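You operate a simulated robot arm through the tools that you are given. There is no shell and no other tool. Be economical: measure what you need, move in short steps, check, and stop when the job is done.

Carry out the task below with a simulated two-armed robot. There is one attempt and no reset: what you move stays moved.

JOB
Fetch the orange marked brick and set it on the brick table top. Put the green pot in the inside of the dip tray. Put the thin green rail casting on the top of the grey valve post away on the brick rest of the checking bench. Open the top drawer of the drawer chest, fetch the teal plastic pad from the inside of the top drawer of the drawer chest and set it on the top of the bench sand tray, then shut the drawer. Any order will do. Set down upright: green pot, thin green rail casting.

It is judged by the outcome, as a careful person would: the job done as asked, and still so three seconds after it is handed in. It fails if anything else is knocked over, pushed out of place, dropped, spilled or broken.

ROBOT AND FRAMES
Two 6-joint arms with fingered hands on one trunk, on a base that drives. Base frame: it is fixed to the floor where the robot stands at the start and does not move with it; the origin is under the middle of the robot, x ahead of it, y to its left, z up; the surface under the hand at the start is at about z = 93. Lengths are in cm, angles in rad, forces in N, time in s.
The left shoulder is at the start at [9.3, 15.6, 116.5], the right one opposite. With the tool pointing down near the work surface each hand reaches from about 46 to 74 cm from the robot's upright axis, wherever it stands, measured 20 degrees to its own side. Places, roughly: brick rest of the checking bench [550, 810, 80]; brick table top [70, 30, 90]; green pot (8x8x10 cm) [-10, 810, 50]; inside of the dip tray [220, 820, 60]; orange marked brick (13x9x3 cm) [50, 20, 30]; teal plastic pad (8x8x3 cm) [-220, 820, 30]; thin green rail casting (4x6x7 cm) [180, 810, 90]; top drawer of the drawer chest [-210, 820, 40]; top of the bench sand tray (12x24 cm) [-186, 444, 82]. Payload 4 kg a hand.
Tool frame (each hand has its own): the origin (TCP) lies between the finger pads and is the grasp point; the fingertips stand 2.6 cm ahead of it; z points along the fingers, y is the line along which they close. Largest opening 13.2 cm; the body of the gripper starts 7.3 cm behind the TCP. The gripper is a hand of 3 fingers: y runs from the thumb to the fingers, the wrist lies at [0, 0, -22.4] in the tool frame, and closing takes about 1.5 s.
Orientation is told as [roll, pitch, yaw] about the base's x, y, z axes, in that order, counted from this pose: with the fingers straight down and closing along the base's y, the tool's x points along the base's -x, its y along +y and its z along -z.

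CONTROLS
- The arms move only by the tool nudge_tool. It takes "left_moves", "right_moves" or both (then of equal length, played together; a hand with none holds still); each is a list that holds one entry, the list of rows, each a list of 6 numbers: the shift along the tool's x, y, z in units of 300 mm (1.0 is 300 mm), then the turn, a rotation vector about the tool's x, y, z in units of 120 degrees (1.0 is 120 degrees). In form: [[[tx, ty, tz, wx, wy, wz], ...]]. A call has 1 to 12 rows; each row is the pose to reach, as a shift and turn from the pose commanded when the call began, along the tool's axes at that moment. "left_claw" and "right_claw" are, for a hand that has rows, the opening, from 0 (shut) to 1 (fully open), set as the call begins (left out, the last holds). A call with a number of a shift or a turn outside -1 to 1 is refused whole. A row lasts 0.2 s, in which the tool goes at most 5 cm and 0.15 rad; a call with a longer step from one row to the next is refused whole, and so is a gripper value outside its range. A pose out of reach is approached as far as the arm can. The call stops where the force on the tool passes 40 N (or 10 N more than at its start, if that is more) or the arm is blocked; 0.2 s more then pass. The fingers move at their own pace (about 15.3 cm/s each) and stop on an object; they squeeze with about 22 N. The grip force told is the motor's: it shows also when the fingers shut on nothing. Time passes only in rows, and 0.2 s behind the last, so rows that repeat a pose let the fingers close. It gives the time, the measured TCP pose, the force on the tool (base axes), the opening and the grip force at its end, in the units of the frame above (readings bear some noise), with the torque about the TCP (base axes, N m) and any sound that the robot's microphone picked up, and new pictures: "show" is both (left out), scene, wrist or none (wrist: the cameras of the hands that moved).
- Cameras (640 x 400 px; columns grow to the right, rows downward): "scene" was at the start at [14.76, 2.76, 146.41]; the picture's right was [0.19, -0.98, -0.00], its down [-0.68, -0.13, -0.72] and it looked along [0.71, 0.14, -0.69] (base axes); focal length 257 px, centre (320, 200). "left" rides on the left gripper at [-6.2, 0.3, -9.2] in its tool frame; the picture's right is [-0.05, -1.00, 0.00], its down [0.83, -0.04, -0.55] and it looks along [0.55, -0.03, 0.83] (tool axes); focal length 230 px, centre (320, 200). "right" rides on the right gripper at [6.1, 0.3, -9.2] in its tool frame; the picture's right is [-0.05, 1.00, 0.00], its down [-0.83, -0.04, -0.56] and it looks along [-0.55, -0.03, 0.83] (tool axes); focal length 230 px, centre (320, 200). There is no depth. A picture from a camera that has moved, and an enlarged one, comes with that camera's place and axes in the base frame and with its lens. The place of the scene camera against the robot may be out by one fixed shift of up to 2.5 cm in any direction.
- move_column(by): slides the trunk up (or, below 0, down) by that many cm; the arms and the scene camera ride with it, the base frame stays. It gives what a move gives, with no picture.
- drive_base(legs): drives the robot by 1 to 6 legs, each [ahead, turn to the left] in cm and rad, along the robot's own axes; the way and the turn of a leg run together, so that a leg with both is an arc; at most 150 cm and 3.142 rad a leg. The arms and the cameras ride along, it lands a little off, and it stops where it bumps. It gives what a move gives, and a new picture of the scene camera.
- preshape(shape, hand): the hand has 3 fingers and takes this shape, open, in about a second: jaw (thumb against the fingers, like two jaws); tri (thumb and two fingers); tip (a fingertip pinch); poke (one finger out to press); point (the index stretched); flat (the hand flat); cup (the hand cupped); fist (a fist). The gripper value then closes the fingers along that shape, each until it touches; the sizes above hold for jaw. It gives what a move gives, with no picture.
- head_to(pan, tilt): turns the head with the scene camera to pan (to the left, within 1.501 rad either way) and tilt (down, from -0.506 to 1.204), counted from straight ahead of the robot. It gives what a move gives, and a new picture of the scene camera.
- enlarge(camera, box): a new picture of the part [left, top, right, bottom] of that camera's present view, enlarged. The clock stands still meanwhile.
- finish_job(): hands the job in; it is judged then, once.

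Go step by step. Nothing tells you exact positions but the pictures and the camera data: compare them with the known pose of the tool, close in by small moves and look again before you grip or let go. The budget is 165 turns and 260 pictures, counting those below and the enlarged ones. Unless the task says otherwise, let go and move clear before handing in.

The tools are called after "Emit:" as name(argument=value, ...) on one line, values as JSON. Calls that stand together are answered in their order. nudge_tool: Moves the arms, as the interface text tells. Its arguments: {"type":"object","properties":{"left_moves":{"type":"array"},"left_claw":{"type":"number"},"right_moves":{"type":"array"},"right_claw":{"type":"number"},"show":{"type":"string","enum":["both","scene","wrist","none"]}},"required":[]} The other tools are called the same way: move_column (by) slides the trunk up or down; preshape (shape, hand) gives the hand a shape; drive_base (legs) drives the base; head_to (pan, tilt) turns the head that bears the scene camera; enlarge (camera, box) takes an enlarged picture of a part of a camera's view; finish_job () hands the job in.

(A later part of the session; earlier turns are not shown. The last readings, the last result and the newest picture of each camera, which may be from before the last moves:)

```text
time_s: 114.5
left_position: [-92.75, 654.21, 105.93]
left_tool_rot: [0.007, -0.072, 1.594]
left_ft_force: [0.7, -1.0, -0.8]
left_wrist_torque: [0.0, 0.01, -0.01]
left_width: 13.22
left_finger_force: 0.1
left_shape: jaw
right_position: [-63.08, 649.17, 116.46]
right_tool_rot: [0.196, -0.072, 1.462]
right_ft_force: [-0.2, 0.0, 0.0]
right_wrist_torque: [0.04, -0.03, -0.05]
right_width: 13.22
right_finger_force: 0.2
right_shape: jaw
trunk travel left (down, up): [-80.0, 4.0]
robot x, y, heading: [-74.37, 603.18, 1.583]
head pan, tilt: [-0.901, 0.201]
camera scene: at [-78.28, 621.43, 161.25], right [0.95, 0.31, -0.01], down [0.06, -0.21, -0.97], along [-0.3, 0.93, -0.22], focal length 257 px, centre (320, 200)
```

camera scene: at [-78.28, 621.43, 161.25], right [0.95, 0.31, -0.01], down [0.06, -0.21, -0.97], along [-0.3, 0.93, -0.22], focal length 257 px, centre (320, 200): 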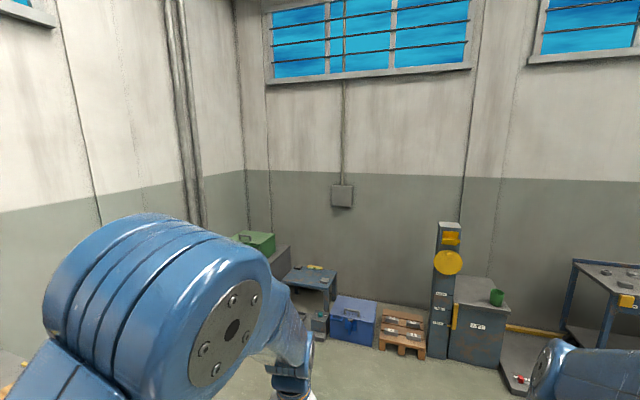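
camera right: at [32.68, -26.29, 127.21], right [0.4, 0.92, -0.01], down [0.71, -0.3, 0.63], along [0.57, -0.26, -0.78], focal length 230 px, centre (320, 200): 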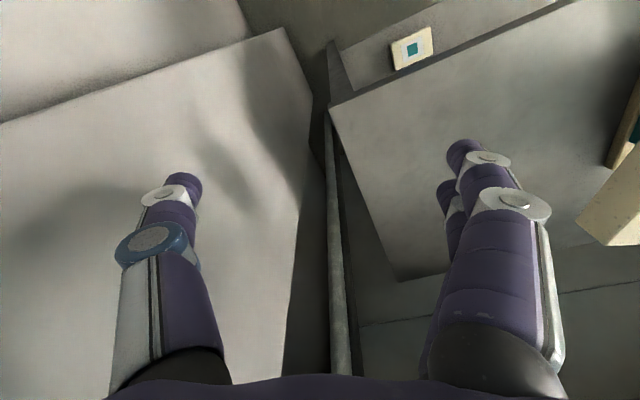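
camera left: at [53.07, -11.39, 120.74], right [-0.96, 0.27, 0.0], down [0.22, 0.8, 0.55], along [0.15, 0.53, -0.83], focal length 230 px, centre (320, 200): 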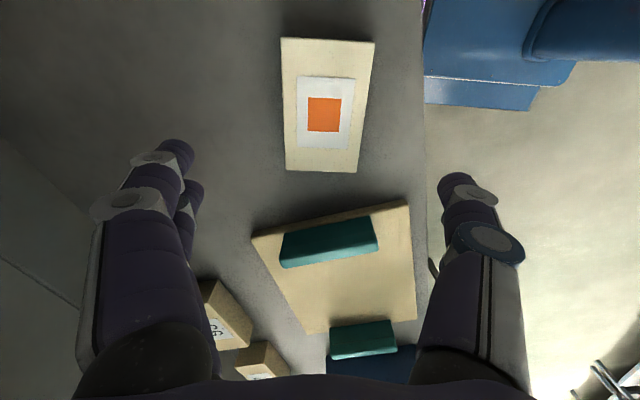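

The head cannot turn right because the right elbow sits against it. I'll move the right hand out, forward and down, and adjust the left a little.

Emit:
nudge_tool(left_moves=[[[-0.02, 0.03, 0.03, 0, 0.006, 0], [-0.04, 0.06, 0.06, 0, 0.012, 0], [-0.06, 0.09, 0.09, 0, 0.018, 0], [-0.08, 0.11, 0.11, 0, 0.024, 0], [-0.1, 0.13, 0.13, 0, 0.03, 0], [-0.13, 0.17, 0.17, 0, 0.034, 0], [-0.13, 0.17, 0.17, 0, 0.034, 0], [-0.13, 0.17, 0.17, 0, 0.034, 0]]], right_moves=[[[-0.06, -0.087, 0.08, 0.016, 0.006, -0.01], [-0.12, -0.174, 0.16, 0.032, 0.012, -0.02], [-0.19, -0.26, 0.24, 0.048, 0.018, -0.03], [-0.25, -0.35, 0.31, 0.064, 0.024, -0.04], [-0.31, -0.44, 0.39, 0.08, 0.03, -0.05], [-0.377, -0.526, 0.47, 0.0936, 0.033, -0.057], [-0.377, -0.526, 0.47, 0.0936, 0.033, -0.057], [-0.377, -0.526, 0.47, 0.0936, 0.033, -0.057]]], show="none")

Emit:
head_to(pan=-0.7, tilt=0.2)

```text
time_s: 116.3
left_position: [-97.77, 658.54, 101.03]
left_tool_rot: [0.005, -0.002, 1.591]
left_ft_force: [-0.1, -0.5, 0.0]
left_wrist_torque: [-0.04, -0.03, 0.0]
left_width: 13.19
left_finger_force: 0.1
left_shape: jaw
right_position: [-48.62, 660.1, 100.76]
right_tool_rot: [-0.039, -0.013, 1.596]
right_ft_force: [0.0, -0.3, 0.5]
right_wrist_torque: [0.0, 0.01, 0.01]
right_width: 13.21
right_finger_force: 0.0
right_shape: jaw
trunk travel left (down, up): [-80.0, 4.0]
robot x, y, heading: [-74.12, 603.28, 1.581]
head pan, tilt: [-0.901, 0.201]
```

```text
time_s: 117.0
left_position: [-97.82, 658.52, 101.05]
left_tool_rot: [0.006, -0.001, 1.591]
left_ft_force: [-0.6, 0.1, 0.7]
left_wrist_torque: [0.01, 0.0, 0.0]
left_width: 13.17
left_finger_force: 0.0
left_shape: jaw
right_position: [-48.66, 660.15, 100.63]
right_tool_rot: [-0.041, -0.009, 1.599]
right_ft_force: [0.5, -0.2, -0.6]
right_wrist_torque: [-0.01, 0.03, 0.0]
right_width: 13.19
right_finger_force: 0.0
right_shape: jaw
trunk travel left (down, up): [-80.0, 4.0]
robot x, y, heading: [-74.43, 603.56, 1.582]
head pan, tilt: [-0.7, 0.201]
camera scene: at [-69.5, 619.83, 161.34], right [0.77, -0.63, 0.01], down [-0.13, -0.17, -0.98], along [0.62, 0.75, -0.21], focal length 257 px, centre (320, 200)
```

scene: 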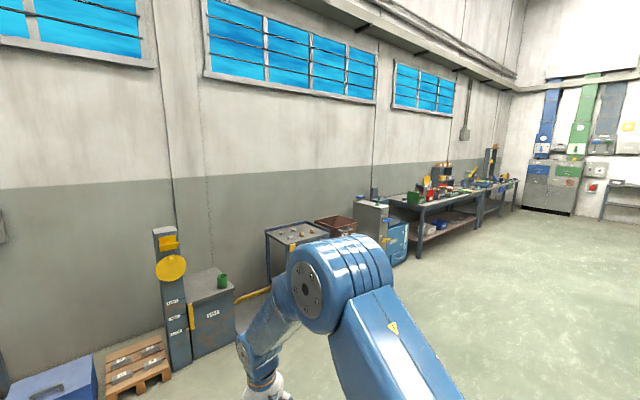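

Posture is stable now, and the green pot shows on the grey cabinet near (-11, 810, 55). Next I move up and look left for the drawer chest.

Emit:
drive_base(legs=[[40, 0.3], [20, 0.3]])

Emit:
head_to(pan=0.1, tilt=0.45)

```text
time_s: 120.7
left_position: [-139.08, 693.28, 101.19]
left_tool_rot: [0.005, -0.002, 2.182]
left_ft_force: [-0.7, -0.2, 1.0]
left_wrist_torque: [-0.01, 0.01, 0.01]
left_width: 13.19
left_finger_force: 0.0
left_shape: jaw
right_position: [-99.13, 722.16, 100.89]
right_tool_rot: [-0.04, -0.015, 2.19]
right_ft_force: [-0.4, 0.5, 0.6]
right_wrist_torque: [-0.02, 0.0, -0.01]
right_width: 13.21
right_finger_force: 0.0
right_shape: jaw
trunk travel left (down, up): [-80.0, 4.0]
robot x, y, heading: [-88.6, 660.65, 2.175]
head pan, tilt: [-0.7, 0.201]
camera scene: at [-93.05, 678.0, 161.37], right [1.0, -0.1, 0.01], down [-0.01, -0.21, -0.98], along [0.1, 0.97, -0.21], focal length 257 px, centre (320, 200)
```

scene: 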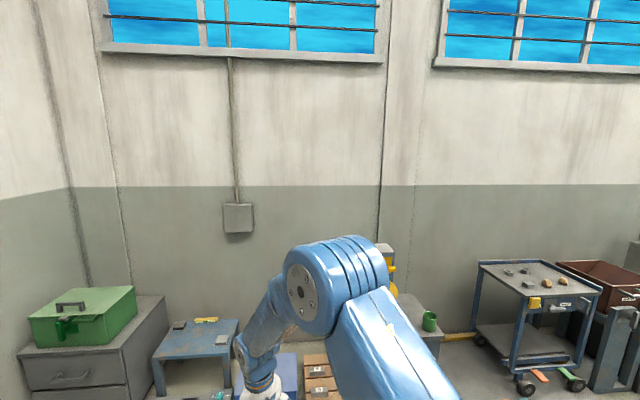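

```text
time_s: 121.8
left_position: [-138.14, 691.98, 101.92]
left_tool_rot: [0.002, -0.018, 2.182]
left_ft_force: [0.1, 0.3, -0.2]
left_wrist_torque: [0.0, 0.0, 0.02]
left_width: 13.2
left_finger_force: 0.1
left_shape: jaw
right_position: [-98.26, 720.75, 101.62]
right_tool_rot: [-0.038, -0.028, 2.189]
right_ft_force: [0.2, -0.8, -0.5]
right_wrist_torque: [0.0, -0.03, 0.0]
right_width: 13.19
right_finger_force: 0.1
right_shape: jaw
trunk travel left (down, up): [-80.0, 4.0]
robot x, y, heading: [-88.33, 661.01, 2.17]
head pan, tilt: [0.099, 0.45]
camera scene: at [-100.08, 676.02, 158.98], right [0.76, 0.65, 0.0], down [0.29, -0.35, -0.89], along [-0.58, 0.68, -0.45], focal length 257 px, centre (320, 200)
```

scene: 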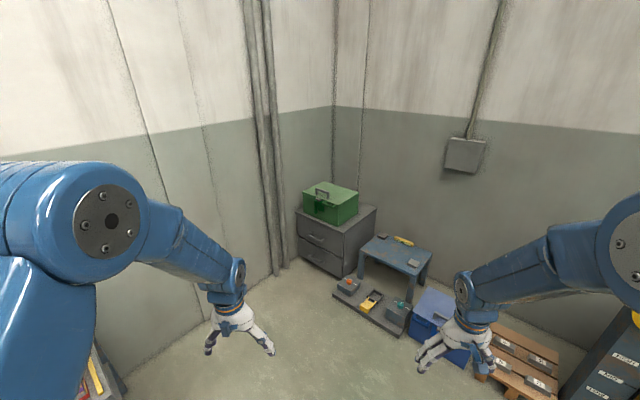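

The chest with two drawers stands in the corner, its front near y≈808 with the handle around x≈-217. I'll drive in front of it along a line clear of the bench end.

Emit:
drive_base(legs=[[0, 0.25], [120, 0], [0, -0.85]])

Emit:
head_to(pan=0.45, tilt=0.8)

```text
time_s: 131.2
left_position: [-202.34, 797.21, 101.97]
left_tool_rot: [0.003, -0.02, 1.565]
left_ft_force: [-0.1, 0.3, 0.2]
left_wrist_torque: [-0.01, -0.01, 0.0]
left_width: 13.21
left_finger_force: 0.0
left_shape: jaw
right_position: [-153.04, 797.65, 101.66]
right_tool_rot: [-0.037, -0.028, 1.575]
right_ft_force: [-0.2, 0.2, 0.1]
right_wrist_torque: [-0.02, 0.03, 0.01]
right_width: 13.19
right_finger_force: 0.0
right_shape: jaw
trunk travel left (down, up): [-80.0, 4.0]
robot x, y, heading: [-179.85, 743.17, 1.562]
head pan, tilt: [0.099, 0.45]
camera scene: at [-181.92, 761.59, 158.98], right [1.0, 0.09, 0.0], down [0.04, -0.45, -0.89], along [-0.08, 0.89, -0.45], focal length 257 px, centre (320, 200)
```

scene: 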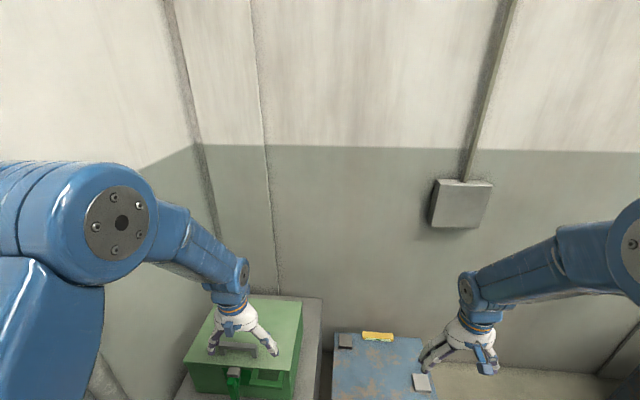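

```text
time_s: 132.1
left_position: [-202.13, 795.32, 102.87]
left_tool_rot: [0.005, -0.038, 1.566]
left_ft_force: [-0.3, -0.6, 0.1]
left_wrist_torque: [-0.01, 0.03, 0.0]
left_width: 13.21
left_finger_force: 0.0
left_shape: jaw
right_position: [-153.11, 795.66, 102.7]
right_tool_rot: [-0.038, -0.048, 1.574]
right_ft_force: [0.1, -0.5, 0.7]
right_wrist_torque: [0.02, -0.02, -0.04]
right_width: 13.19
right_finger_force: 0.0
right_shape: jaw
trunk travel left (down, up): [-80.0, 4.0]
robot x, y, heading: [-180.04, 743.15, 1.558]
head pan, tilt: [0.45, 0.799]
camera scene: at [-184.41, 759.48, 156.01], right [0.91, 0.42, -0.01], down [0.3, -0.66, -0.69], along [-0.3, 0.62, -0.73], focal length 257 px, centre (320, 200)
```

scene: 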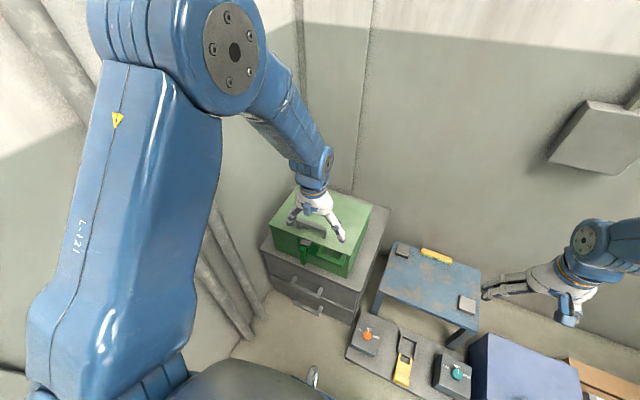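

I'm in front of the chest. I'll back off a little so the hands clear the green box, then lower the trunk.

Emit:
drive_base(legs=[[-18, 0]])

Emit:
move_column(by=-35)

Emit:
move_column(by=-30)

Emit:
head_to(pan=0.35, tilt=0.6)

```text
time_s: 133.6
left_position: [-202.5, 777.25, 102.76]
left_tool_rot: [0.002, -0.036, 1.566]
left_ft_force: [0.1, -0.2, 0.2]
left_wrist_torque: [-0.02, 0.0, 0.03]
left_width: 13.2
left_finger_force: 0.1
left_shape: jaw
right_position: [-153.4, 777.69, 102.47]
right_tool_rot: [-0.038, -0.044, 1.574]
right_ft_force: [-0.1, -0.5, -0.1]
right_wrist_torque: [0.02, 0.01, 0.0]
right_width: 13.23
right_finger_force: 0.0
right_shape: jaw
trunk travel left (down, up): [-80.0, 4.0]
robot x, y, heading: [-180.31, 724.99, 1.557]
head pan, tilt: [0.45, 0.799]
camera scene: at [-184.75, 741.65, 155.92], right [0.91, 0.42, -0.01], down [0.3, -0.67, -0.68], along [-0.29, 0.62, -0.73], focal length 257 px, centre (320, 200)
```

scene: 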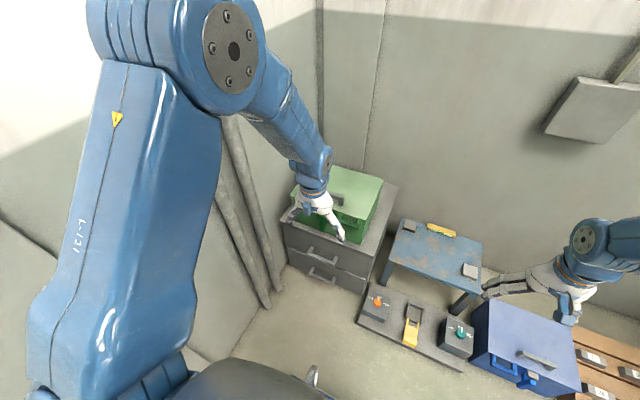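

```text
time_s: 137.0
left_position: [-202.51, 775.28, 68.64]
left_tool_rot: [0.004, -0.056, 1.567]
left_ft_force: [-0.4, -0.4, -0.5]
left_wrist_torque: [0.01, 0.01, -0.01]
left_width: 13.19
left_finger_force: 0.0
left_shape: jaw
right_position: [-153.43, 775.54, 68.68]
right_tool_rot: [-0.038, -0.063, 1.573]
right_ft_force: [0.1, 0.1, -0.5]
right_wrist_torque: [0.01, -0.01, 0.02]
right_width: 13.17
right_finger_force: 0.0
right_shape: jaw
trunk travel left (down, up): [-45.0, 39.0]
robot x, y, heading: [-180.17, 724.8, 1.557]
head pan, tilt: [0.45, 0.799]
```

```text
time_s: 140.0
left_position: [-202.41, 775.17, 38.74]
left_tool_rot: [0.003, -0.056, 1.565]
left_ft_force: [-0.2, 0.3, 0.1]
left_wrist_torque: [0.01, -0.02, 0.06]
left_width: 13.19
left_finger_force: 0.1
left_shape: jaw
right_position: [-153.27, 775.36, 38.64]
right_tool_rot: [-0.039, -0.065, 1.573]
right_ft_force: [0.4, 0.6, -0.3]
right_wrist_torque: [0.0, -0.01, 0.02]
right_width: 13.21
right_finger_force: 0.1
right_shape: jaw
trunk travel left (down, up): [-15.0, 69.0]
robot x, y, heading: [-180.01, 724.49, 1.554]
head pan, tilt: [0.45, 0.799]
```

```text
time_s: 140.8
left_position: [-202.51, 775.16, 38.79]
left_tool_rot: [0.004, -0.055, 1.565]
left_ft_force: [-0.8, 0.6, 0.0]
left_wrist_torque: [0.02, -0.02, 0.01]
left_width: 13.24
left_finger_force: 0.0
left_shape: jaw
right_position: [-153.44, 775.5, 38.57]
right_tool_rot: [-0.039, -0.065, 1.574]
right_ft_force: [0.1, -0.3, 0.5]
right_wrist_torque: [0.0, 0.01, 0.02]
right_width: 13.2
right_finger_force: 0.0
right_shape: jaw
trunk travel left (down, up): [-15.0, 69.0]
robot x, y, heading: [-180.09, 724.49, 1.561]
head pan, tilt: [0.351, 0.6]
camera scene: at [-184.29, 741.0, 92.65], right [0.94, 0.33, -0.01], down [0.19, -0.55, -0.81], along [-0.27, 0.77, -0.58], focal length 257 px, centre (320, 200)
```

scene: 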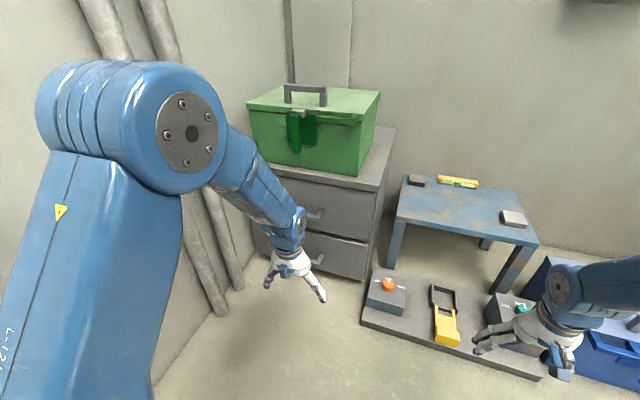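

I can see both drawer handles partly behind the left hand. I'll zoom in on the chest front.

Emit:
enlarge(camera="scene", box=[220, 140, 420, 290])

Emit:
enlarge(camera="left", box=[0, 0, 640, 400])

```text
2.67 times, centred on (320, 215) of scene
camera zoom: at [-184.29, 741.0, 92.65], right [0.94, 0.33, -0.01], down [0.19, -0.55, -0.81], along [-0.27, 0.77, -0.58], focal length 685 px, centre (320, 160)
```

zoom: 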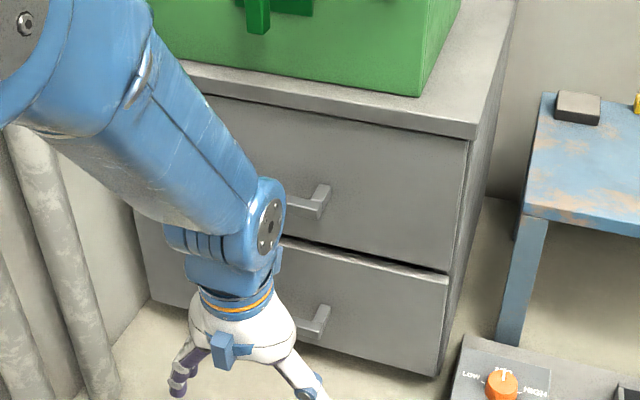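

```text
1.00 times, centred on (320, 200) of left (not enlarged: the box is as wide or as high as the picture)
camera zoom: at [-202.64, 780.84, 48.36], right [1.0, 0.05, 0.0], down [0.04, -0.86, 0.51], along [0.02, -0.51, -0.86], focal length 230 px, centre (320, 200)
```

zoom: 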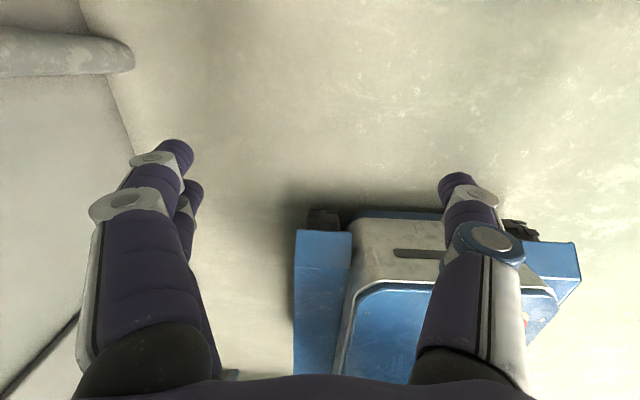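

Top-drawer handle: a bar near z≈33, spanning about x -225 to -207, close to y≈810. I'll pitch the left hand horizontal, pointing at the chest, in front of the handle.

Emit:
nudge_tool(left_moves=[[[-0.05, 0.04, 0.02, 0, -0.066, 0], [-0.1, 0.08, 0.04, 0, -0.132, 0], [-0.15, 0.12, 0.06, 0, -0.198, 0], [-0.2, 0.16, 0.08, 0, -0.264, 0], [-0.25, 0.2, 0.1, 0, -0.33, 0], [-0.3, 0.24, 0.12, 0, -0.396, 0], [-0.35, 0.28, 0.14, 0, -0.462, 0], [-0.4, 0.32, 0.16, 0, -0.528, 0], [-0.45, 0.36, 0.18, 0, -0.594, 0], [-0.48, 0.4, 0.2, 0, -0.66, 0], [-0.5, 0.433, 0.22, 0, -0.724, 0], [-0.5, 0.433, 0.22, 0, -0.724, 0]]], show="none")

Emit:
nudge_tool(left_moves=[[[0, 0, 0, 0, 0, 0.068], [0, 0, 0, 0, 0, 0.136], [0, 0, 0, 0, 0, 0.204], [0, 0, 0, 0, 0, 0.272], [0, 0, 0, 0, 0, 0.34], [0, 0, 0, 0, 0, 0.408], [0, 0, 0, 0, 0, 0.476], [0, 0, 0, 0, 0, 0.544], [0, 0, 0, 0, 0, 0.612], [0, 0, 0, 0, 0, 0.68], [0, 0, 0, 0, 0, 0.75], [0, 0, 0, 0, 0, 0.75]]])

```text
time_s: 143.4
left_position: [-216.13, 784.47, 32.5]
left_tool_rot: [2.577, -1.521, -1.095]
left_ft_force: [0.4, 0.2, 1.2]
left_wrist_torque: [0.03, -0.04, 0.07]
left_width: 13.19
left_finger_force: 0.0
left_shape: jaw
left hand out of reach, approached as far as the arm can: row 3, 4, 5, 6, 7, 8, 9, 10, 11, 12
right_position: [-153.48, 775.45, 38.66]
right_tool_rot: [-0.04, -0.065, 1.575]
right_ft_force: [0.6, 0.2, 0.6]
right_wrist_torque: [0.01, -0.01, -0.02]
right_width: 13.21
right_finger_force: 0.0
right_shape: jaw
trunk travel left (down, up): [-15.0, 69.0]
robot x, y, heading: [-180.47, 724.93, 1.551]
head pan, tilt: [0.351, 0.6]
```

```text
time_s: 146.0
left_position: [-215.7, 784.1, 32.3]
left_tool_rot: [1.612, 0.0, -0.094]
left_ft_force: [0.6, -0.4, -0.4]
left_wrist_torque: [0.01, 0.02, 0.03]
left_width: 13.2
left_finger_force: 0.1
left_shape: jaw
right_position: [-153.52, 775.49, 38.5]
right_tool_rot: [-0.039, -0.065, 1.576]
right_ft_force: [0.0, -0.4, -0.5]
right_wrist_torque: [0.0, 0.0, 0.01]
right_width: 13.17
right_finger_force: 0.1
right_shape: jaw
trunk travel left (down, up): [-15.0, 69.0]
robot x, y, heading: [-180.13, 724.8, 1.558]
head pan, tilt: [0.351, 0.6]
camera scene: at [-184.29, 740.99, 92.65], right [0.94, 0.33, -0.01], down [0.19, -0.55, -0.81], along [-0.27, 0.77, -0.58], focal length 257 px, centre (320, 200)
camera left: at [-210.39, 774.39, 32.27], right [0.05, 0.03, -1.0], down [-0.88, -0.47, -0.06], along [-0.47, 0.88, 0.0], focal length 230 px, centre (320, 200)
```

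scene: 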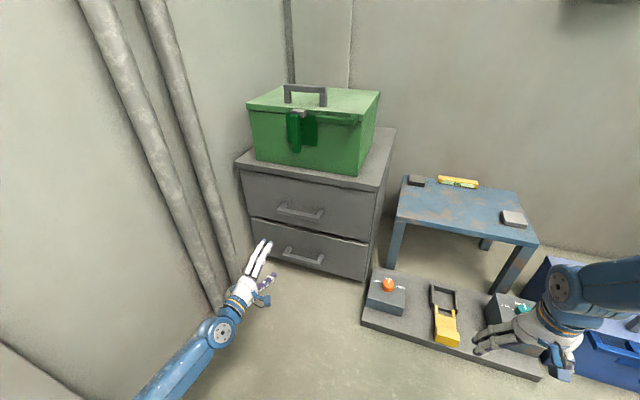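
left: 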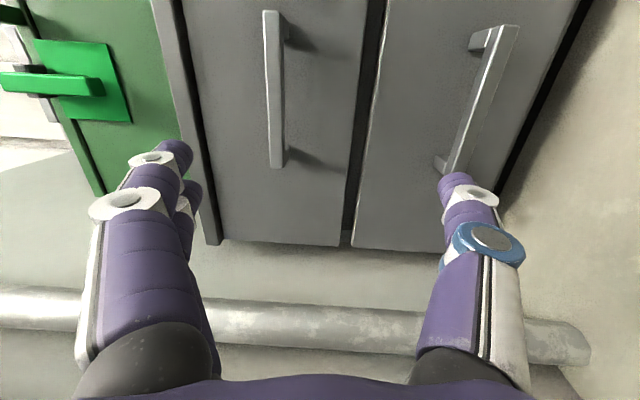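

The hand camera shows the top handle clearly; combined with the scene view it lies at about x -222…-205, y≈806, z≈39. I'll half-close the hand, level it, and approach.

Emit:
nudge_tool(left_moves=[[[-0.01, 0.05, 0.05, 0.005, 0.01, 0], [-0.02, 0.1, 0.12, 0.01, 0.02, 0], [-0.03, 0.15, 0.2, 0.02, 0.03, 0], [-0.046, 0.203, 0.28, 0.02, 0.045, 0], [-0.046, 0.203, 0.34, 0.02, 0.045, 0], [-0.046, 0.203, 0.38, 0.02, 0.045, 0], [-0.046, 0.203, 0.38, 0.02, 0.045, 0]]], left_claw=0.5)

```text
time_s: 147.6
left_position: [-214.14, 784.28, 37.64]
left_tool_rot: [1.568, -0.005, 0.002]
left_ft_force: [-0.5, -0.1, -0.1]
left_wrist_torque: [0.0, 0.0, -0.02]
left_width: 6.62
left_finger_force: 0.0
left_shape: jaw
left hand out of reach, approached as far as the arm can: row 1, 2, 3, 4, 5, 6, 7
right_position: [-153.43, 775.53, 38.61]
right_tool_rot: [-0.039, -0.064, 1.576]
right_ft_force: [-0.2, -0.2, -0.2]
right_wrist_torque: [0.04, 0.0, 0.01]
right_width: 13.21
right_finger_force: 0.0
right_shape: jaw
trunk travel left (down, up): [-15.0, 69.0]
robot x, y, heading: [-180.31, 724.65, 1.557]
head pan, tilt: [0.351, 0.6]
camera scene: at [-184.29, 740.99, 92.65], right [0.94, 0.33, -0.01], down [0.19, -0.55, -0.81], along [-0.27, 0.77, -0.58], focal length 257 px, centre (320, 200)
camera left: at [-207.89, 775.14, 37.98], right [0.05, 0.0, -1.0], down [-0.83, -0.56, -0.04], along [-0.56, 0.83, -0.03], focal length 230 px, centre (320, 200)
```

scene: 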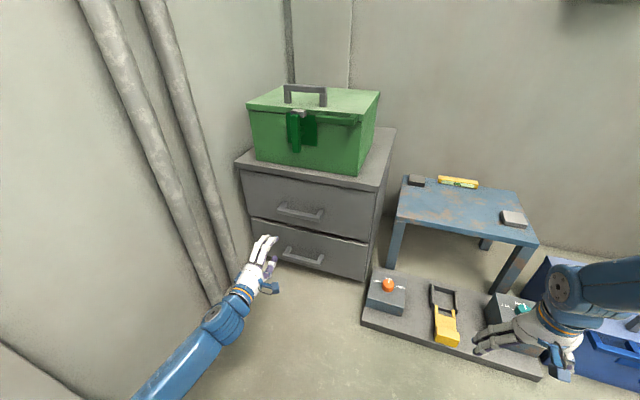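
left: 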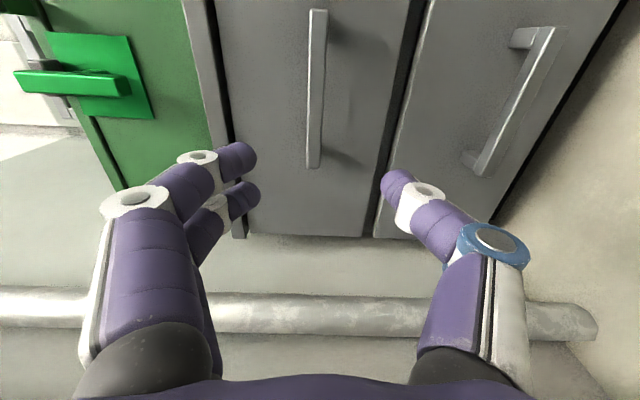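

The arm is at its forward limit, so the base must come closer. I'll draw the left hand back slightly, lift the right hand clear of the items on the floor platform, and drive 24 cm forward.

Emit:
nudge_tool(left_moves=[[[0, 0.01, -0.1, 0, 0, 0], [0, 0.01, -0.25, 0, 0, 0], [0, 0.01, -0.4, 0, 0, 0], [0, 0.01, -0.52, 0, 0, 0], [0, 0.01, -0.55, 0, 0, 0], [0, 0.01, -0.55, 0, 0, 0]]], right_moves=[[[0, 0, -0.08, 0, 0.03, 0], [0, 0, -0.16, 0, 0.03, 0], [0, 0, -0.24, 0, 0.03, 0], [0, 0, -0.33, 0, 0.03, 0], [0, 0, -0.33, 0, 0.03, 0], [0, 0, -0.33, 0, 0.03, 0]]], show="none")

Emit:
drive_base(legs=[[21, 0]])

Emit:
nudge_tool(left_moves=[[[0, 0, 0, 0, 0, 0], [0, 0, 0, 0, 0, 0]]])

```text
time_s: 149.0
left_position: [-213.81, 768.05, 37.32]
left_tool_rot: [1.568, -0.003, 0.005]
left_ft_force: [-0.1, 0.3, 0.2]
left_wrist_torque: [0.0, -0.02, 0.01]
left_width: 6.66
left_finger_force: 0.0
left_shape: jaw
right_position: [-153.96, 774.73, 48.53]
right_tool_rot: [-0.039, -0.003, 1.573]
right_ft_force: [0.6, -0.1, 0.4]
right_wrist_torque: [0.0, -0.01, 0.0]
right_width: 13.22
right_finger_force: 0.0
right_shape: jaw
trunk travel left (down, up): [-15.0, 69.0]
robot x, y, heading: [-180.4, 724.5, 1.555]
head pan, tilt: [0.351, 0.6]
```

```text
time_s: 150.6
left_position: [-213.3, 788.84, 37.42]
left_tool_rot: [1.571, -0.003, 0.003]
left_ft_force: [-0.2, -0.1, -0.5]
left_wrist_torque: [0.0, 0.0, -0.03]
left_width: 6.62
left_finger_force: 0.0
left_shape: jaw
right_position: [-153.61, 795.48, 48.46]
right_tool_rot: [-0.037, -0.001, 1.573]
right_ft_force: [1.2, 0.7, 0.9]
right_wrist_torque: [-0.01, -0.02, 0.0]
right_width: 13.19
right_finger_force: 0.1
right_shape: jaw
trunk travel left (down, up): [-15.0, 69.0]
robot x, y, heading: [-179.65, 745.54, 1.554]
head pan, tilt: [0.351, 0.6]
camera scene: at [-183.96, 761.79, 92.65], right [0.94, 0.33, -0.01], down [0.19, -0.55, -0.81], along [-0.27, 0.77, -0.58], focal length 257 px, centre (320, 200)
```

scene: 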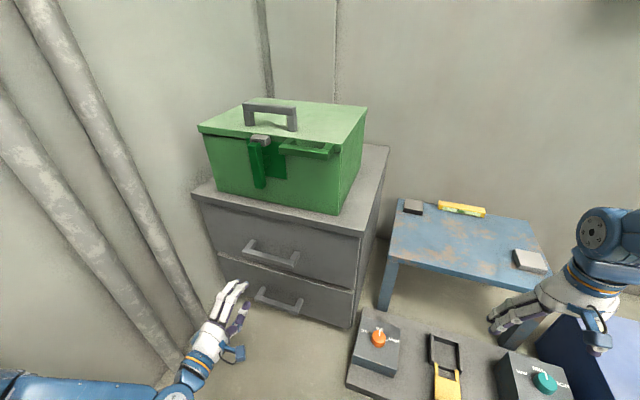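

```text
time_s: 151.2
left_position: [-213.11, 788.51, 37.83]
left_tool_rot: [1.589, -0.004, 0.005]
left_ft_force: [-0.6, 0.5, 0.0]
left_wrist_torque: [0.0, 0.0, 0.01]
left_width: 6.65
left_finger_force: 0.1
left_shape: jaw
right_position: [-153.71, 794.62, 49.36]
right_tool_rot: [-0.039, -0.019, 1.57]
right_ft_force: [0.1, 0.1, -0.2]
right_wrist_torque: [-0.03, -0.02, -0.03]
right_width: 13.2
right_finger_force: 0.0
right_shape: jaw
trunk travel left (down, up): [-15.0, 69.0]
robot x, y, heading: [-180.23, 745.75, 1.558]
head pan, tilt: [0.351, 0.6]
camera scene: at [-183.96, 761.8, 92.65], right [0.94, 0.33, -0.01], down [0.19, -0.55, -0.81], along [-0.27, 0.77, -0.58], focal length 257 px, centre (320, 200)
camera left: at [-206.85, 779.29, 38.12], right [0.06, 0.02, -1.0], down [-0.83, -0.56, -0.06], along [-0.56, 0.83, -0.02], focal length 230 px, centre (320, 200)
```

scene: 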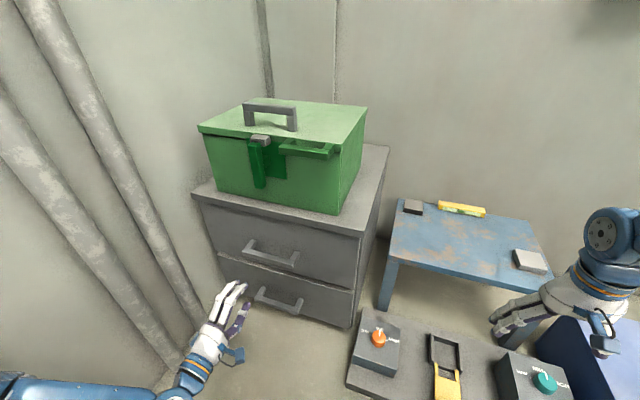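
left: 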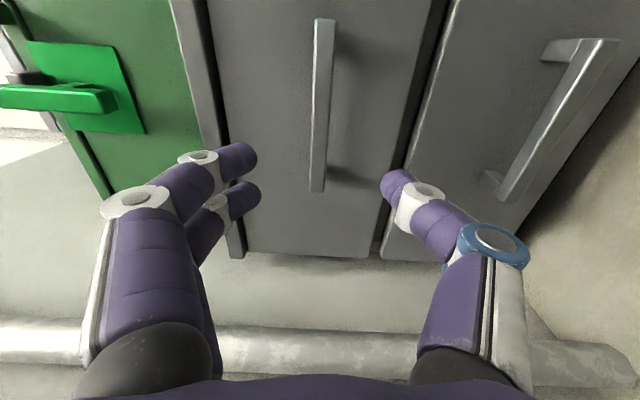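

The handle lies level with the hand. I'll advance about 10 cm and check again.

Emit:
nudge_tool(left_moves=[[[0, 0.01, 0.07, 0.005, 0, 0], [0, 0.01, 0.14, 0.009, 0, 0], [0, 0.01, 0.21, 0.009, 0, 0], [0, 0.01, 0.28, 0.009, 0, 0], [0, 0.01, 0.34, 0.009, 0, 0], [0, 0.01, 0.34, 0.009, 0, 0]]])

```text
time_s: 152.6
left_position: [-213.23, 798.51, 38.5]
left_tool_rot: [1.57, -0.002, 0.001]
left_ft_force: [0.7, -1.0, -0.5]
left_wrist_torque: [-0.02, 0.04, 0.02]
left_width: 6.63
left_finger_force: 0.1
left_shape: jaw
right_position: [-153.6, 794.54, 49.36]
right_tool_rot: [-0.039, -0.018, 1.57]
right_ft_force: [0.0, 0.2, -0.4]
right_wrist_torque: [-0.01, 0.03, 0.03]
right_width: 13.21
right_finger_force: 0.1
right_shape: jaw
trunk travel left (down, up): [-15.0, 69.0]
robot x, y, heading: [-179.68, 745.59, 1.559]
head pan, tilt: [0.351, 0.6]
camera scene: at [-183.96, 761.79, 92.65], right [0.94, 0.33, -0.01], down [0.19, -0.55, -0.81], along [-0.27, 0.77, -0.58], focal length 257 px, centre (320, 200)
camera left: at [-207.0, 789.48, 38.95], right [0.06, 0.0, -1.0], down [-0.83, -0.56, -0.05], along [-0.56, 0.83, -0.03], focal length 230 px, centre (320, 200)
```

scene: 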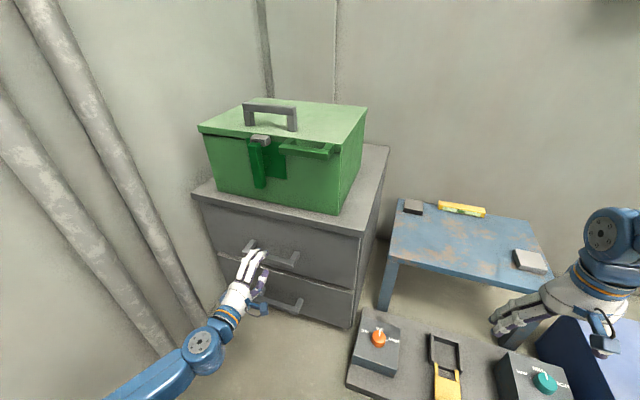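
left: 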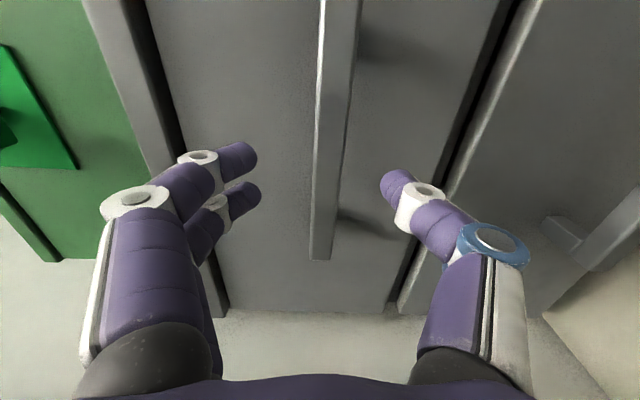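

The bar triangulates to y≈802.4, z≈38.2, right between the fingers. I'll advance 3.3 cm and close.

Emit:
nudge_tool(left_moves=[[[0, -0.007, 0.04, 0, 0, 0], [0, -0.007, 0.08, 0, 0, 0], [0, -0.007, 0.11, 0, 0, 0], [0, -0.007, 0.11, 0, 0, 0]]], show="none")

Emit:
nudge_tool(left_moves=[[[0, 0, 0, 0, 0, 0], [0, 0, 0, 0, 0, 0], [0, 0, 0, 0, 0, 0], [0, 0, 0, 0, 0, 0], [0, 0, 0, 0, 0, 0], [0, 0, 0, 0, 0, 0], [0, 0, 0, 0, 0, 0]]], left_claw=0)

```text
time_s: 153.6
left_position: [-213.29, 801.91, 38.5]
left_tool_rot: [1.571, -0.004, 0.004]
left_ft_force: [-0.6, 1.0, -0.3]
left_wrist_torque: [0.01, 0.01, 0.0]
left_width: 6.64
left_finger_force: 0.1
left_shape: jaw
right_position: [-153.6, 794.68, 49.39]
right_tool_rot: [-0.038, -0.019, 1.571]
right_ft_force: [-0.5, 0.0, 0.8]
right_wrist_torque: [-0.01, 0.0, 0.02]
right_width: 13.18
right_finger_force: 0.1
right_shape: jaw
trunk travel left (down, up): [-15.0, 69.0]
robot x, y, heading: [-179.96, 745.64, 1.558]
head pan, tilt: [0.351, 0.6]
```

```text
time_s: 155.2
left_position: [-213.18, 801.76, 38.48]
left_tool_rot: [1.569, -0.003, 0.003]
left_ft_force: [0.1, 2.5, 0.3]
left_wrist_torque: [0.03, 0.05, 0.01]
left_width: 1.15
left_finger_force: 22.1
left_shape: jaw
right_position: [-153.56, 794.59, 49.39]
right_tool_rot: [-0.04, -0.018, 1.572]
right_ft_force: [0.1, -0.9, -0.1]
right_wrist_torque: [-0.03, -0.01, 0.03]
right_width: 13.19
right_finger_force: 0.0
right_shape: jaw
trunk travel left (down, up): [-15.0, 69.0]
robot x, y, heading: [-179.91, 745.77, 1.552]
head pan, tilt: [0.351, 0.6]
camera scene: at [-183.96, 761.8, 92.65], right [0.94, 0.33, -0.01], down [0.19, -0.55, -0.81], along [-0.27, 0.77, -0.58], focal length 257 px, centre (320, 200)
camera left: at [-206.99, 792.75, 38.88], right [0.06, 0.0, -1.0], down [-0.83, -0.56, -0.05], along [-0.56, 0.83, -0.03], focal length 230 px, centre (320, 200)
```

scene: 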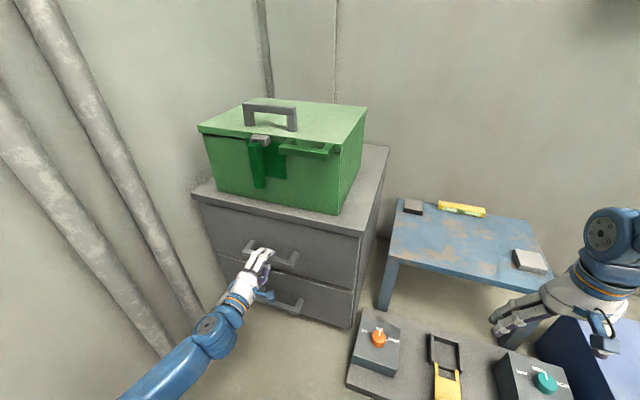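
left: 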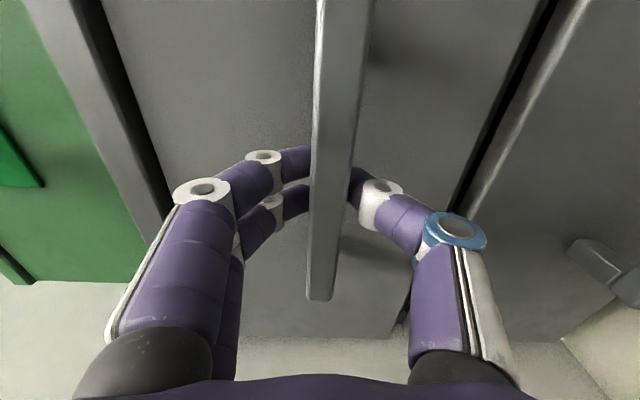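

The handle is held. I'll pull the drawer slowly with the arm.

Emit:
nudge_tool(left_moves=[[[0, 0, -0.04, 0, 0, 0], [0, 0, -0.08, 0, 0, 0], [0, 0, -0.12, 0, 0, 0], [0, 0, -0.16, 0, 0, 0], [0, 0, -0.2, 0, 0, 0], [0, 0, -0.24, 0, 0, 0], [0, 0, -0.28, 0, 0, 0], [0, 0, -0.32, 0, 0, 0], [0, 0, -0.36, 0, 0, 0], [0, 0, -0.4, 0, 0, 0], [0, 0, -0.4, 0, 0, 0]]])

```text
time_s: 157.6
left_position: [-213.11, 789.78, 38.19]
left_tool_rot: [1.57, -0.003, 0.006]
left_ft_force: [-0.2, 0.2, 0.4]
left_wrist_torque: [-0.05, -0.01, 0.0]
left_width: 0.57
left_finger_force: 22.2
left_shape: jaw
right_position: [-153.56, 794.5, 49.33]
right_tool_rot: [-0.039, -0.022, 1.572]
right_ft_force: [0.0, -0.7, -0.5]
right_wrist_torque: [-0.01, -0.01, -0.02]
right_width: 13.22
right_finger_force: 0.1
right_shape: jaw
trunk travel left (down, up): [-15.0, 69.0]
robot x, y, heading: [-179.51, 745.33, 1.554]
head pan, tilt: [0.351, 0.6]
camera scene: at [-183.96, 761.79, 92.65], right [0.94, 0.33, -0.01], down [0.19, -0.55, -0.81], along [-0.27, 0.77, -0.58], focal length 257 px, centre (320, 200)
camera left: at [-206.79, 780.66, 38.61], right [0.06, 0.0, -1.0], down [-0.83, -0.56, -0.05], along [-0.56, 0.83, -0.03], focal length 230 px, centre (320, 200)
```

scene: 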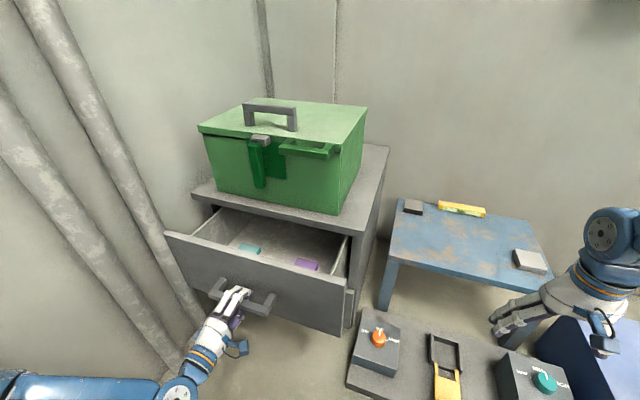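
left: 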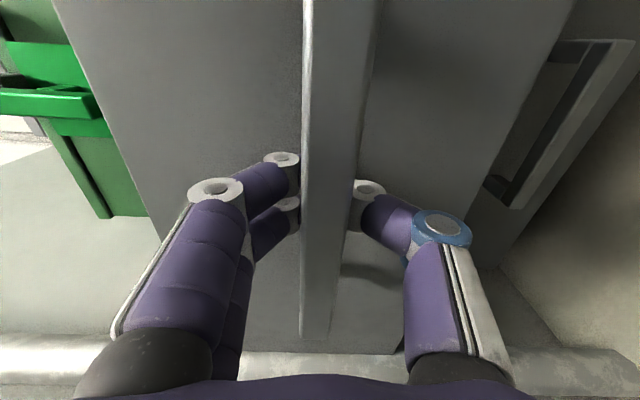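

The drawer is sliding; the teal pad is visible at the back left beside a purple one. I'll drive back about 11 cm to open it further.

Emit:
drive_base(legs=[[-11, 0]])

```text
time_s: 158.8
left_position: [-213.42, 778.48, 38.3]
left_tool_rot: [1.57, -0.003, 0.009]
left_ft_force: [0.7, 0.9, 0.0]
left_wrist_torque: [-0.01, 0.0, 0.02]
left_width: 0.55
left_finger_force: 21.9
left_shape: jaw
right_position: [-153.93, 783.64, 49.38]
right_tool_rot: [-0.039, -0.019, 1.575]
right_ft_force: [-0.5, -0.2, -1.0]
right_wrist_torque: [0.01, -0.03, -0.01]
right_width: 13.18
right_finger_force: 0.0
right_shape: jaw
trunk travel left (down, up): [-15.0, 69.0]
robot x, y, heading: [-180.14, 734.91, 1.556]
head pan, tilt: [0.351, 0.6]
camera scene: at [-184.19, 750.69, 92.67], right [0.94, 0.33, -0.01], down [0.19, -0.55, -0.82], along [-0.27, 0.77, -0.58], focal length 257 px, centre (320, 200)
```

scene: 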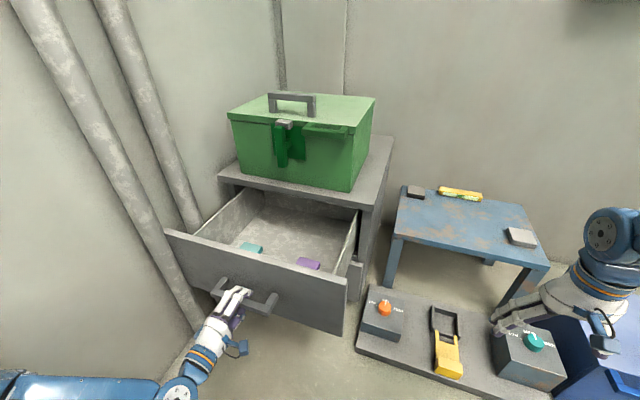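

The drawer is open about 23 cm. I'll open the fingers, back off the handle, then raise and un-roll the hand.

Emit:
nudge_tool(left_moves=[[[0, 0, 0, 0, 0, 0], [0, 0, 0, 0, 0, 0], [0, 0, 0, 0, 0, 0], [0, 0, 0, 0, 0, 0], [0, 0, -0.06, 0, 0, 0], [0, 0, -0.14, 0, 0, 0], [0, 0, -0.2, 0, 0, 0], [0, 0, -0.2, 0, 0, 0]]], left_claw=0.5)

Emit:
nudge_tool(left_moves=[[[0, 0.1, 0, 0, 0, 0], [0, 0.2, 0, 0, 0, -0.07], [0, 0.3, 0, 0, 0, -0.14], [0, 0.4, 0, 0, 0, -0.21], [0, 0.5, 0, 0, 0, -0.28], [0, 0.6, 0, 0, 0, -0.35], [0, 0.65, 0, 0, 0, -0.42], [0, 0.65, 0, 0, 0, -0.49], [0, 0.65, 0, 0, 0, -0.56], [0, 0.65, 0, 0, 0, -0.63], [0, 0.65, 0, 0, 0, -0.7], [0, 0.65, 0, 0, 0, -0.75]]], show="scene")

```text
time_s: 160.6
left_position: [-211.12, 772.55, 38.85]
left_tool_rot: [1.593, -0.001, 0.009]
left_ft_force: [-0.3, 0.7, -0.2]
left_wrist_torque: [-0.01, -0.04, 0.07]
left_width: 6.52
left_finger_force: 0.0
left_shape: jaw
left hand out of reach, approached as far as the arm can: row 5, 6, 7, 8
right_position: [-153.88, 782.74, 50.2]
right_tool_rot: [-0.038, -0.037, 1.575]
right_ft_force: [0.2, 1.6, 0.1]
right_wrist_torque: [-0.03, 0.02, -0.02]
right_width: 13.21
right_finger_force: 0.0
right_shape: jaw
trunk travel left (down, up): [-15.0, 69.0]
robot x, y, heading: [-180.07, 734.77, 1.56]
head pan, tilt: [0.351, 0.6]
camera scene: at [-184.15, 750.74, 92.65], right [0.94, 0.33, -0.01], down [0.19, -0.55, -0.81], along [-0.27, 0.77, -0.58], focal length 257 px, centre (320, 200)
camera left: at [-204.74, 763.57, 39.03], right [0.05, 0.02, -1.0], down [-0.82, -0.56, -0.06], along [-0.56, 0.83, -0.01], focal length 230 px, centre (320, 200)
```

scene: 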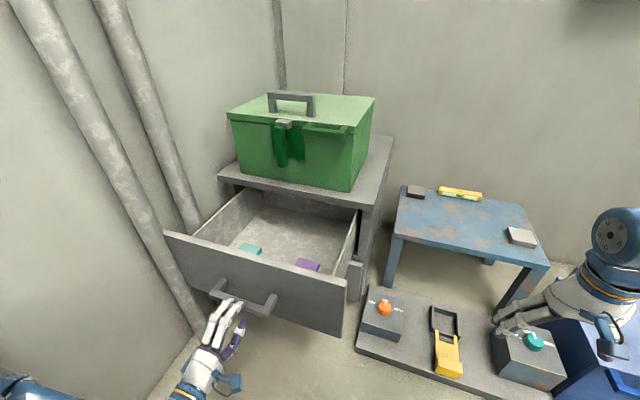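
left: 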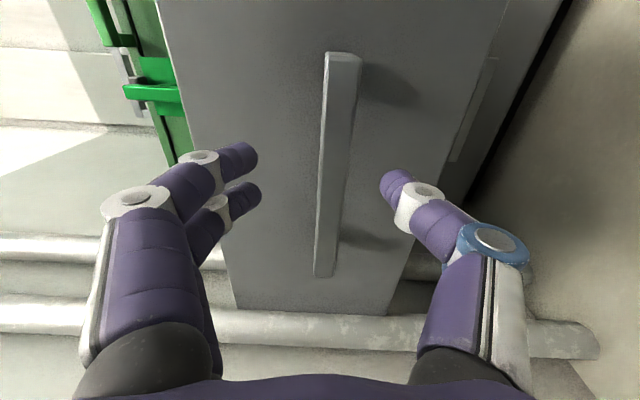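

```text
time_s: 161.9
left_position: [-210.89, 778.73, 41.49]
left_tool_rot: [1.567, -0.614, 0.044]
left_ft_force: [-18.6, -0.2, -49.2]
left_wrist_torque: [0.35, 2.64, -0.1]
left_width: 7.51
left_finger_force: 0.1
left_shape: jaw
left hand out of reach, approached as far as the arm can: row 1, 2, 3, 4, 5, 6
right_position: [-154.24, 782.06, 51.01]
right_tool_rot: [-0.042, -0.054, 1.575]
right_ft_force: [-0.5, -0.3, 0.6]
right_wrist_torque: [0.05, 0.02, 0.0]
right_width: 13.18
right_finger_force: 0.0
right_shape: jaw
trunk travel left (down, up): [-15.0, 69.0]
robot x, y, heading: [-179.74, 734.61, 1.56]
head pan, tilt: [0.351, 0.6]
stopped in row 6 (left hand): the force on the tool passed its limit at 69 N (the readings are from after the stop); the commanded pose is now the measured one
camera scene: at [-184.53, 750.95, 92.52], right [0.94, 0.33, 0.0], down [0.19, -0.55, -0.81], along [-0.27, 0.77, -0.58], focal length 257 px, centre (320, 200)
```

scene: 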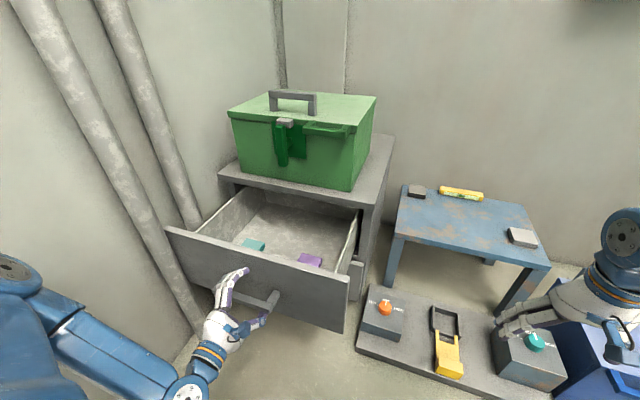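

The hand couldn't hold that path at its reach limit, drifted forward and caught the handle. I'll undo the last bit of roll and lower to free it.

Emit:
nudge_tool(left_moves=[[[0.024, -0.034, 0, 0, 0, 0.03], [0.048, -0.068, 0, 0, 0, 0.1], [0.048, -0.068, 0, 0, 0, 0.17], [0.048, -0.068, 0, 0, 0, 0.24], [0.048, -0.068, 0, 0, 0, 0.293], [0.048, -0.068, 0, 0, 0, 0.293]]])

```text
time_s: 163.3
left_position: [-210.42, 778.59, 39.99]
left_tool_rot: [1.584, -0.003, 0.031]
left_ft_force: [0.4, -0.2, -0.3]
left_wrist_torque: [0.01, 0.0, 0.0]
left_width: 6.63
left_finger_force: 0.1
left_shape: jaw
right_position: [-154.05, 782.07, 51.1]
right_tool_rot: [-0.038, -0.055, 1.576]
right_ft_force: [-0.3, -1.1, -0.1]
right_wrist_torque: [-0.02, 0.01, 0.0]
right_width: 13.2
right_finger_force: 0.0
right_shape: jaw
trunk travel left (down, up): [-15.0, 69.0]
robot x, y, heading: [-179.98, 734.63, 1.562]
head pan, tilt: [0.351, 0.6]
camera scene: at [-184.19, 750.74, 92.66], right [0.94, 0.33, -0.01], down [0.19, -0.55, -0.81], along [-0.28, 0.77, -0.58], focal length 257 px, centre (320, 200)
camera left: at [-203.94, 769.72, 40.34], right [0.05, 0.02, -1.0], down [-0.81, -0.58, -0.05], along [-0.58, 0.81, -0.02], focal length 230 px, centre (320, 200)
```

scene: 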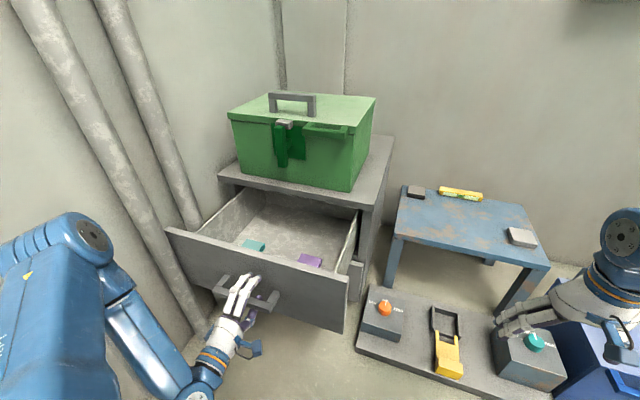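
left: 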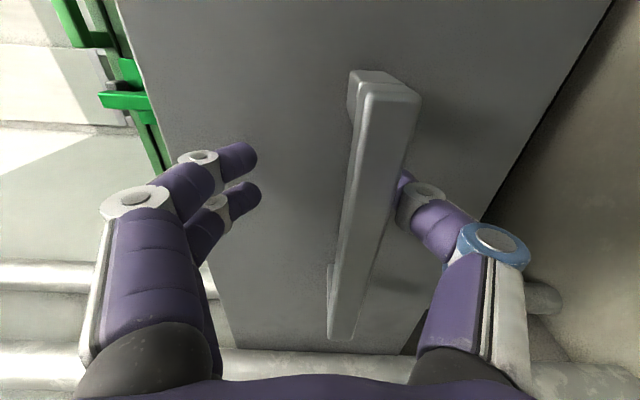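

Free again. I'll centre the fingers around the bar by lowering 1.8 cm, then back the base off.

Emit:
nudge_tool(left_moves=[[[0, -0.03, 0, 0, 0, 0], [0, -0.06, 0, 0, 0, 0], [0, -0.06, 0, 0, 0, 0]]], left_claw=0.65, show="wrist")

```text
time_s: 164.1
left_position: [-210.47, 778.69, 38.31]
left_tool_rot: [1.586, -0.003, 0.03]
left_ft_force: [-0.8, 0.2, 1.1]
left_wrist_torque: [0.03, 0.01, 0.0]
left_width: 8.53
left_finger_force: 0.0
left_shape: jaw
right_position: [-153.98, 782.01, 51.02]
right_tool_rot: [-0.038, -0.055, 1.576]
right_ft_force: [-0.8, 0.4, 0.0]
right_wrist_torque: [0.02, 0.02, 0.01]
right_width: 13.19
right_finger_force: 0.1
right_shape: jaw
trunk travel left (down, up): [-15.0, 69.0]
robot x, y, heading: [-180.15, 734.43, 1.558]
head pan, tilt: [0.351, 0.6]
camera left: at [-204.0, 769.77, 38.55], right [0.06, 0.02, -1.0], down [-0.81, -0.58, -0.05], along [-0.58, 0.81, -0.02], focal length 230 px, centre (320, 200)
```

left: 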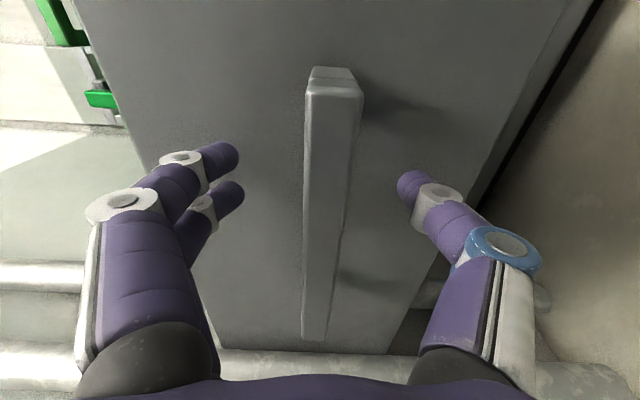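

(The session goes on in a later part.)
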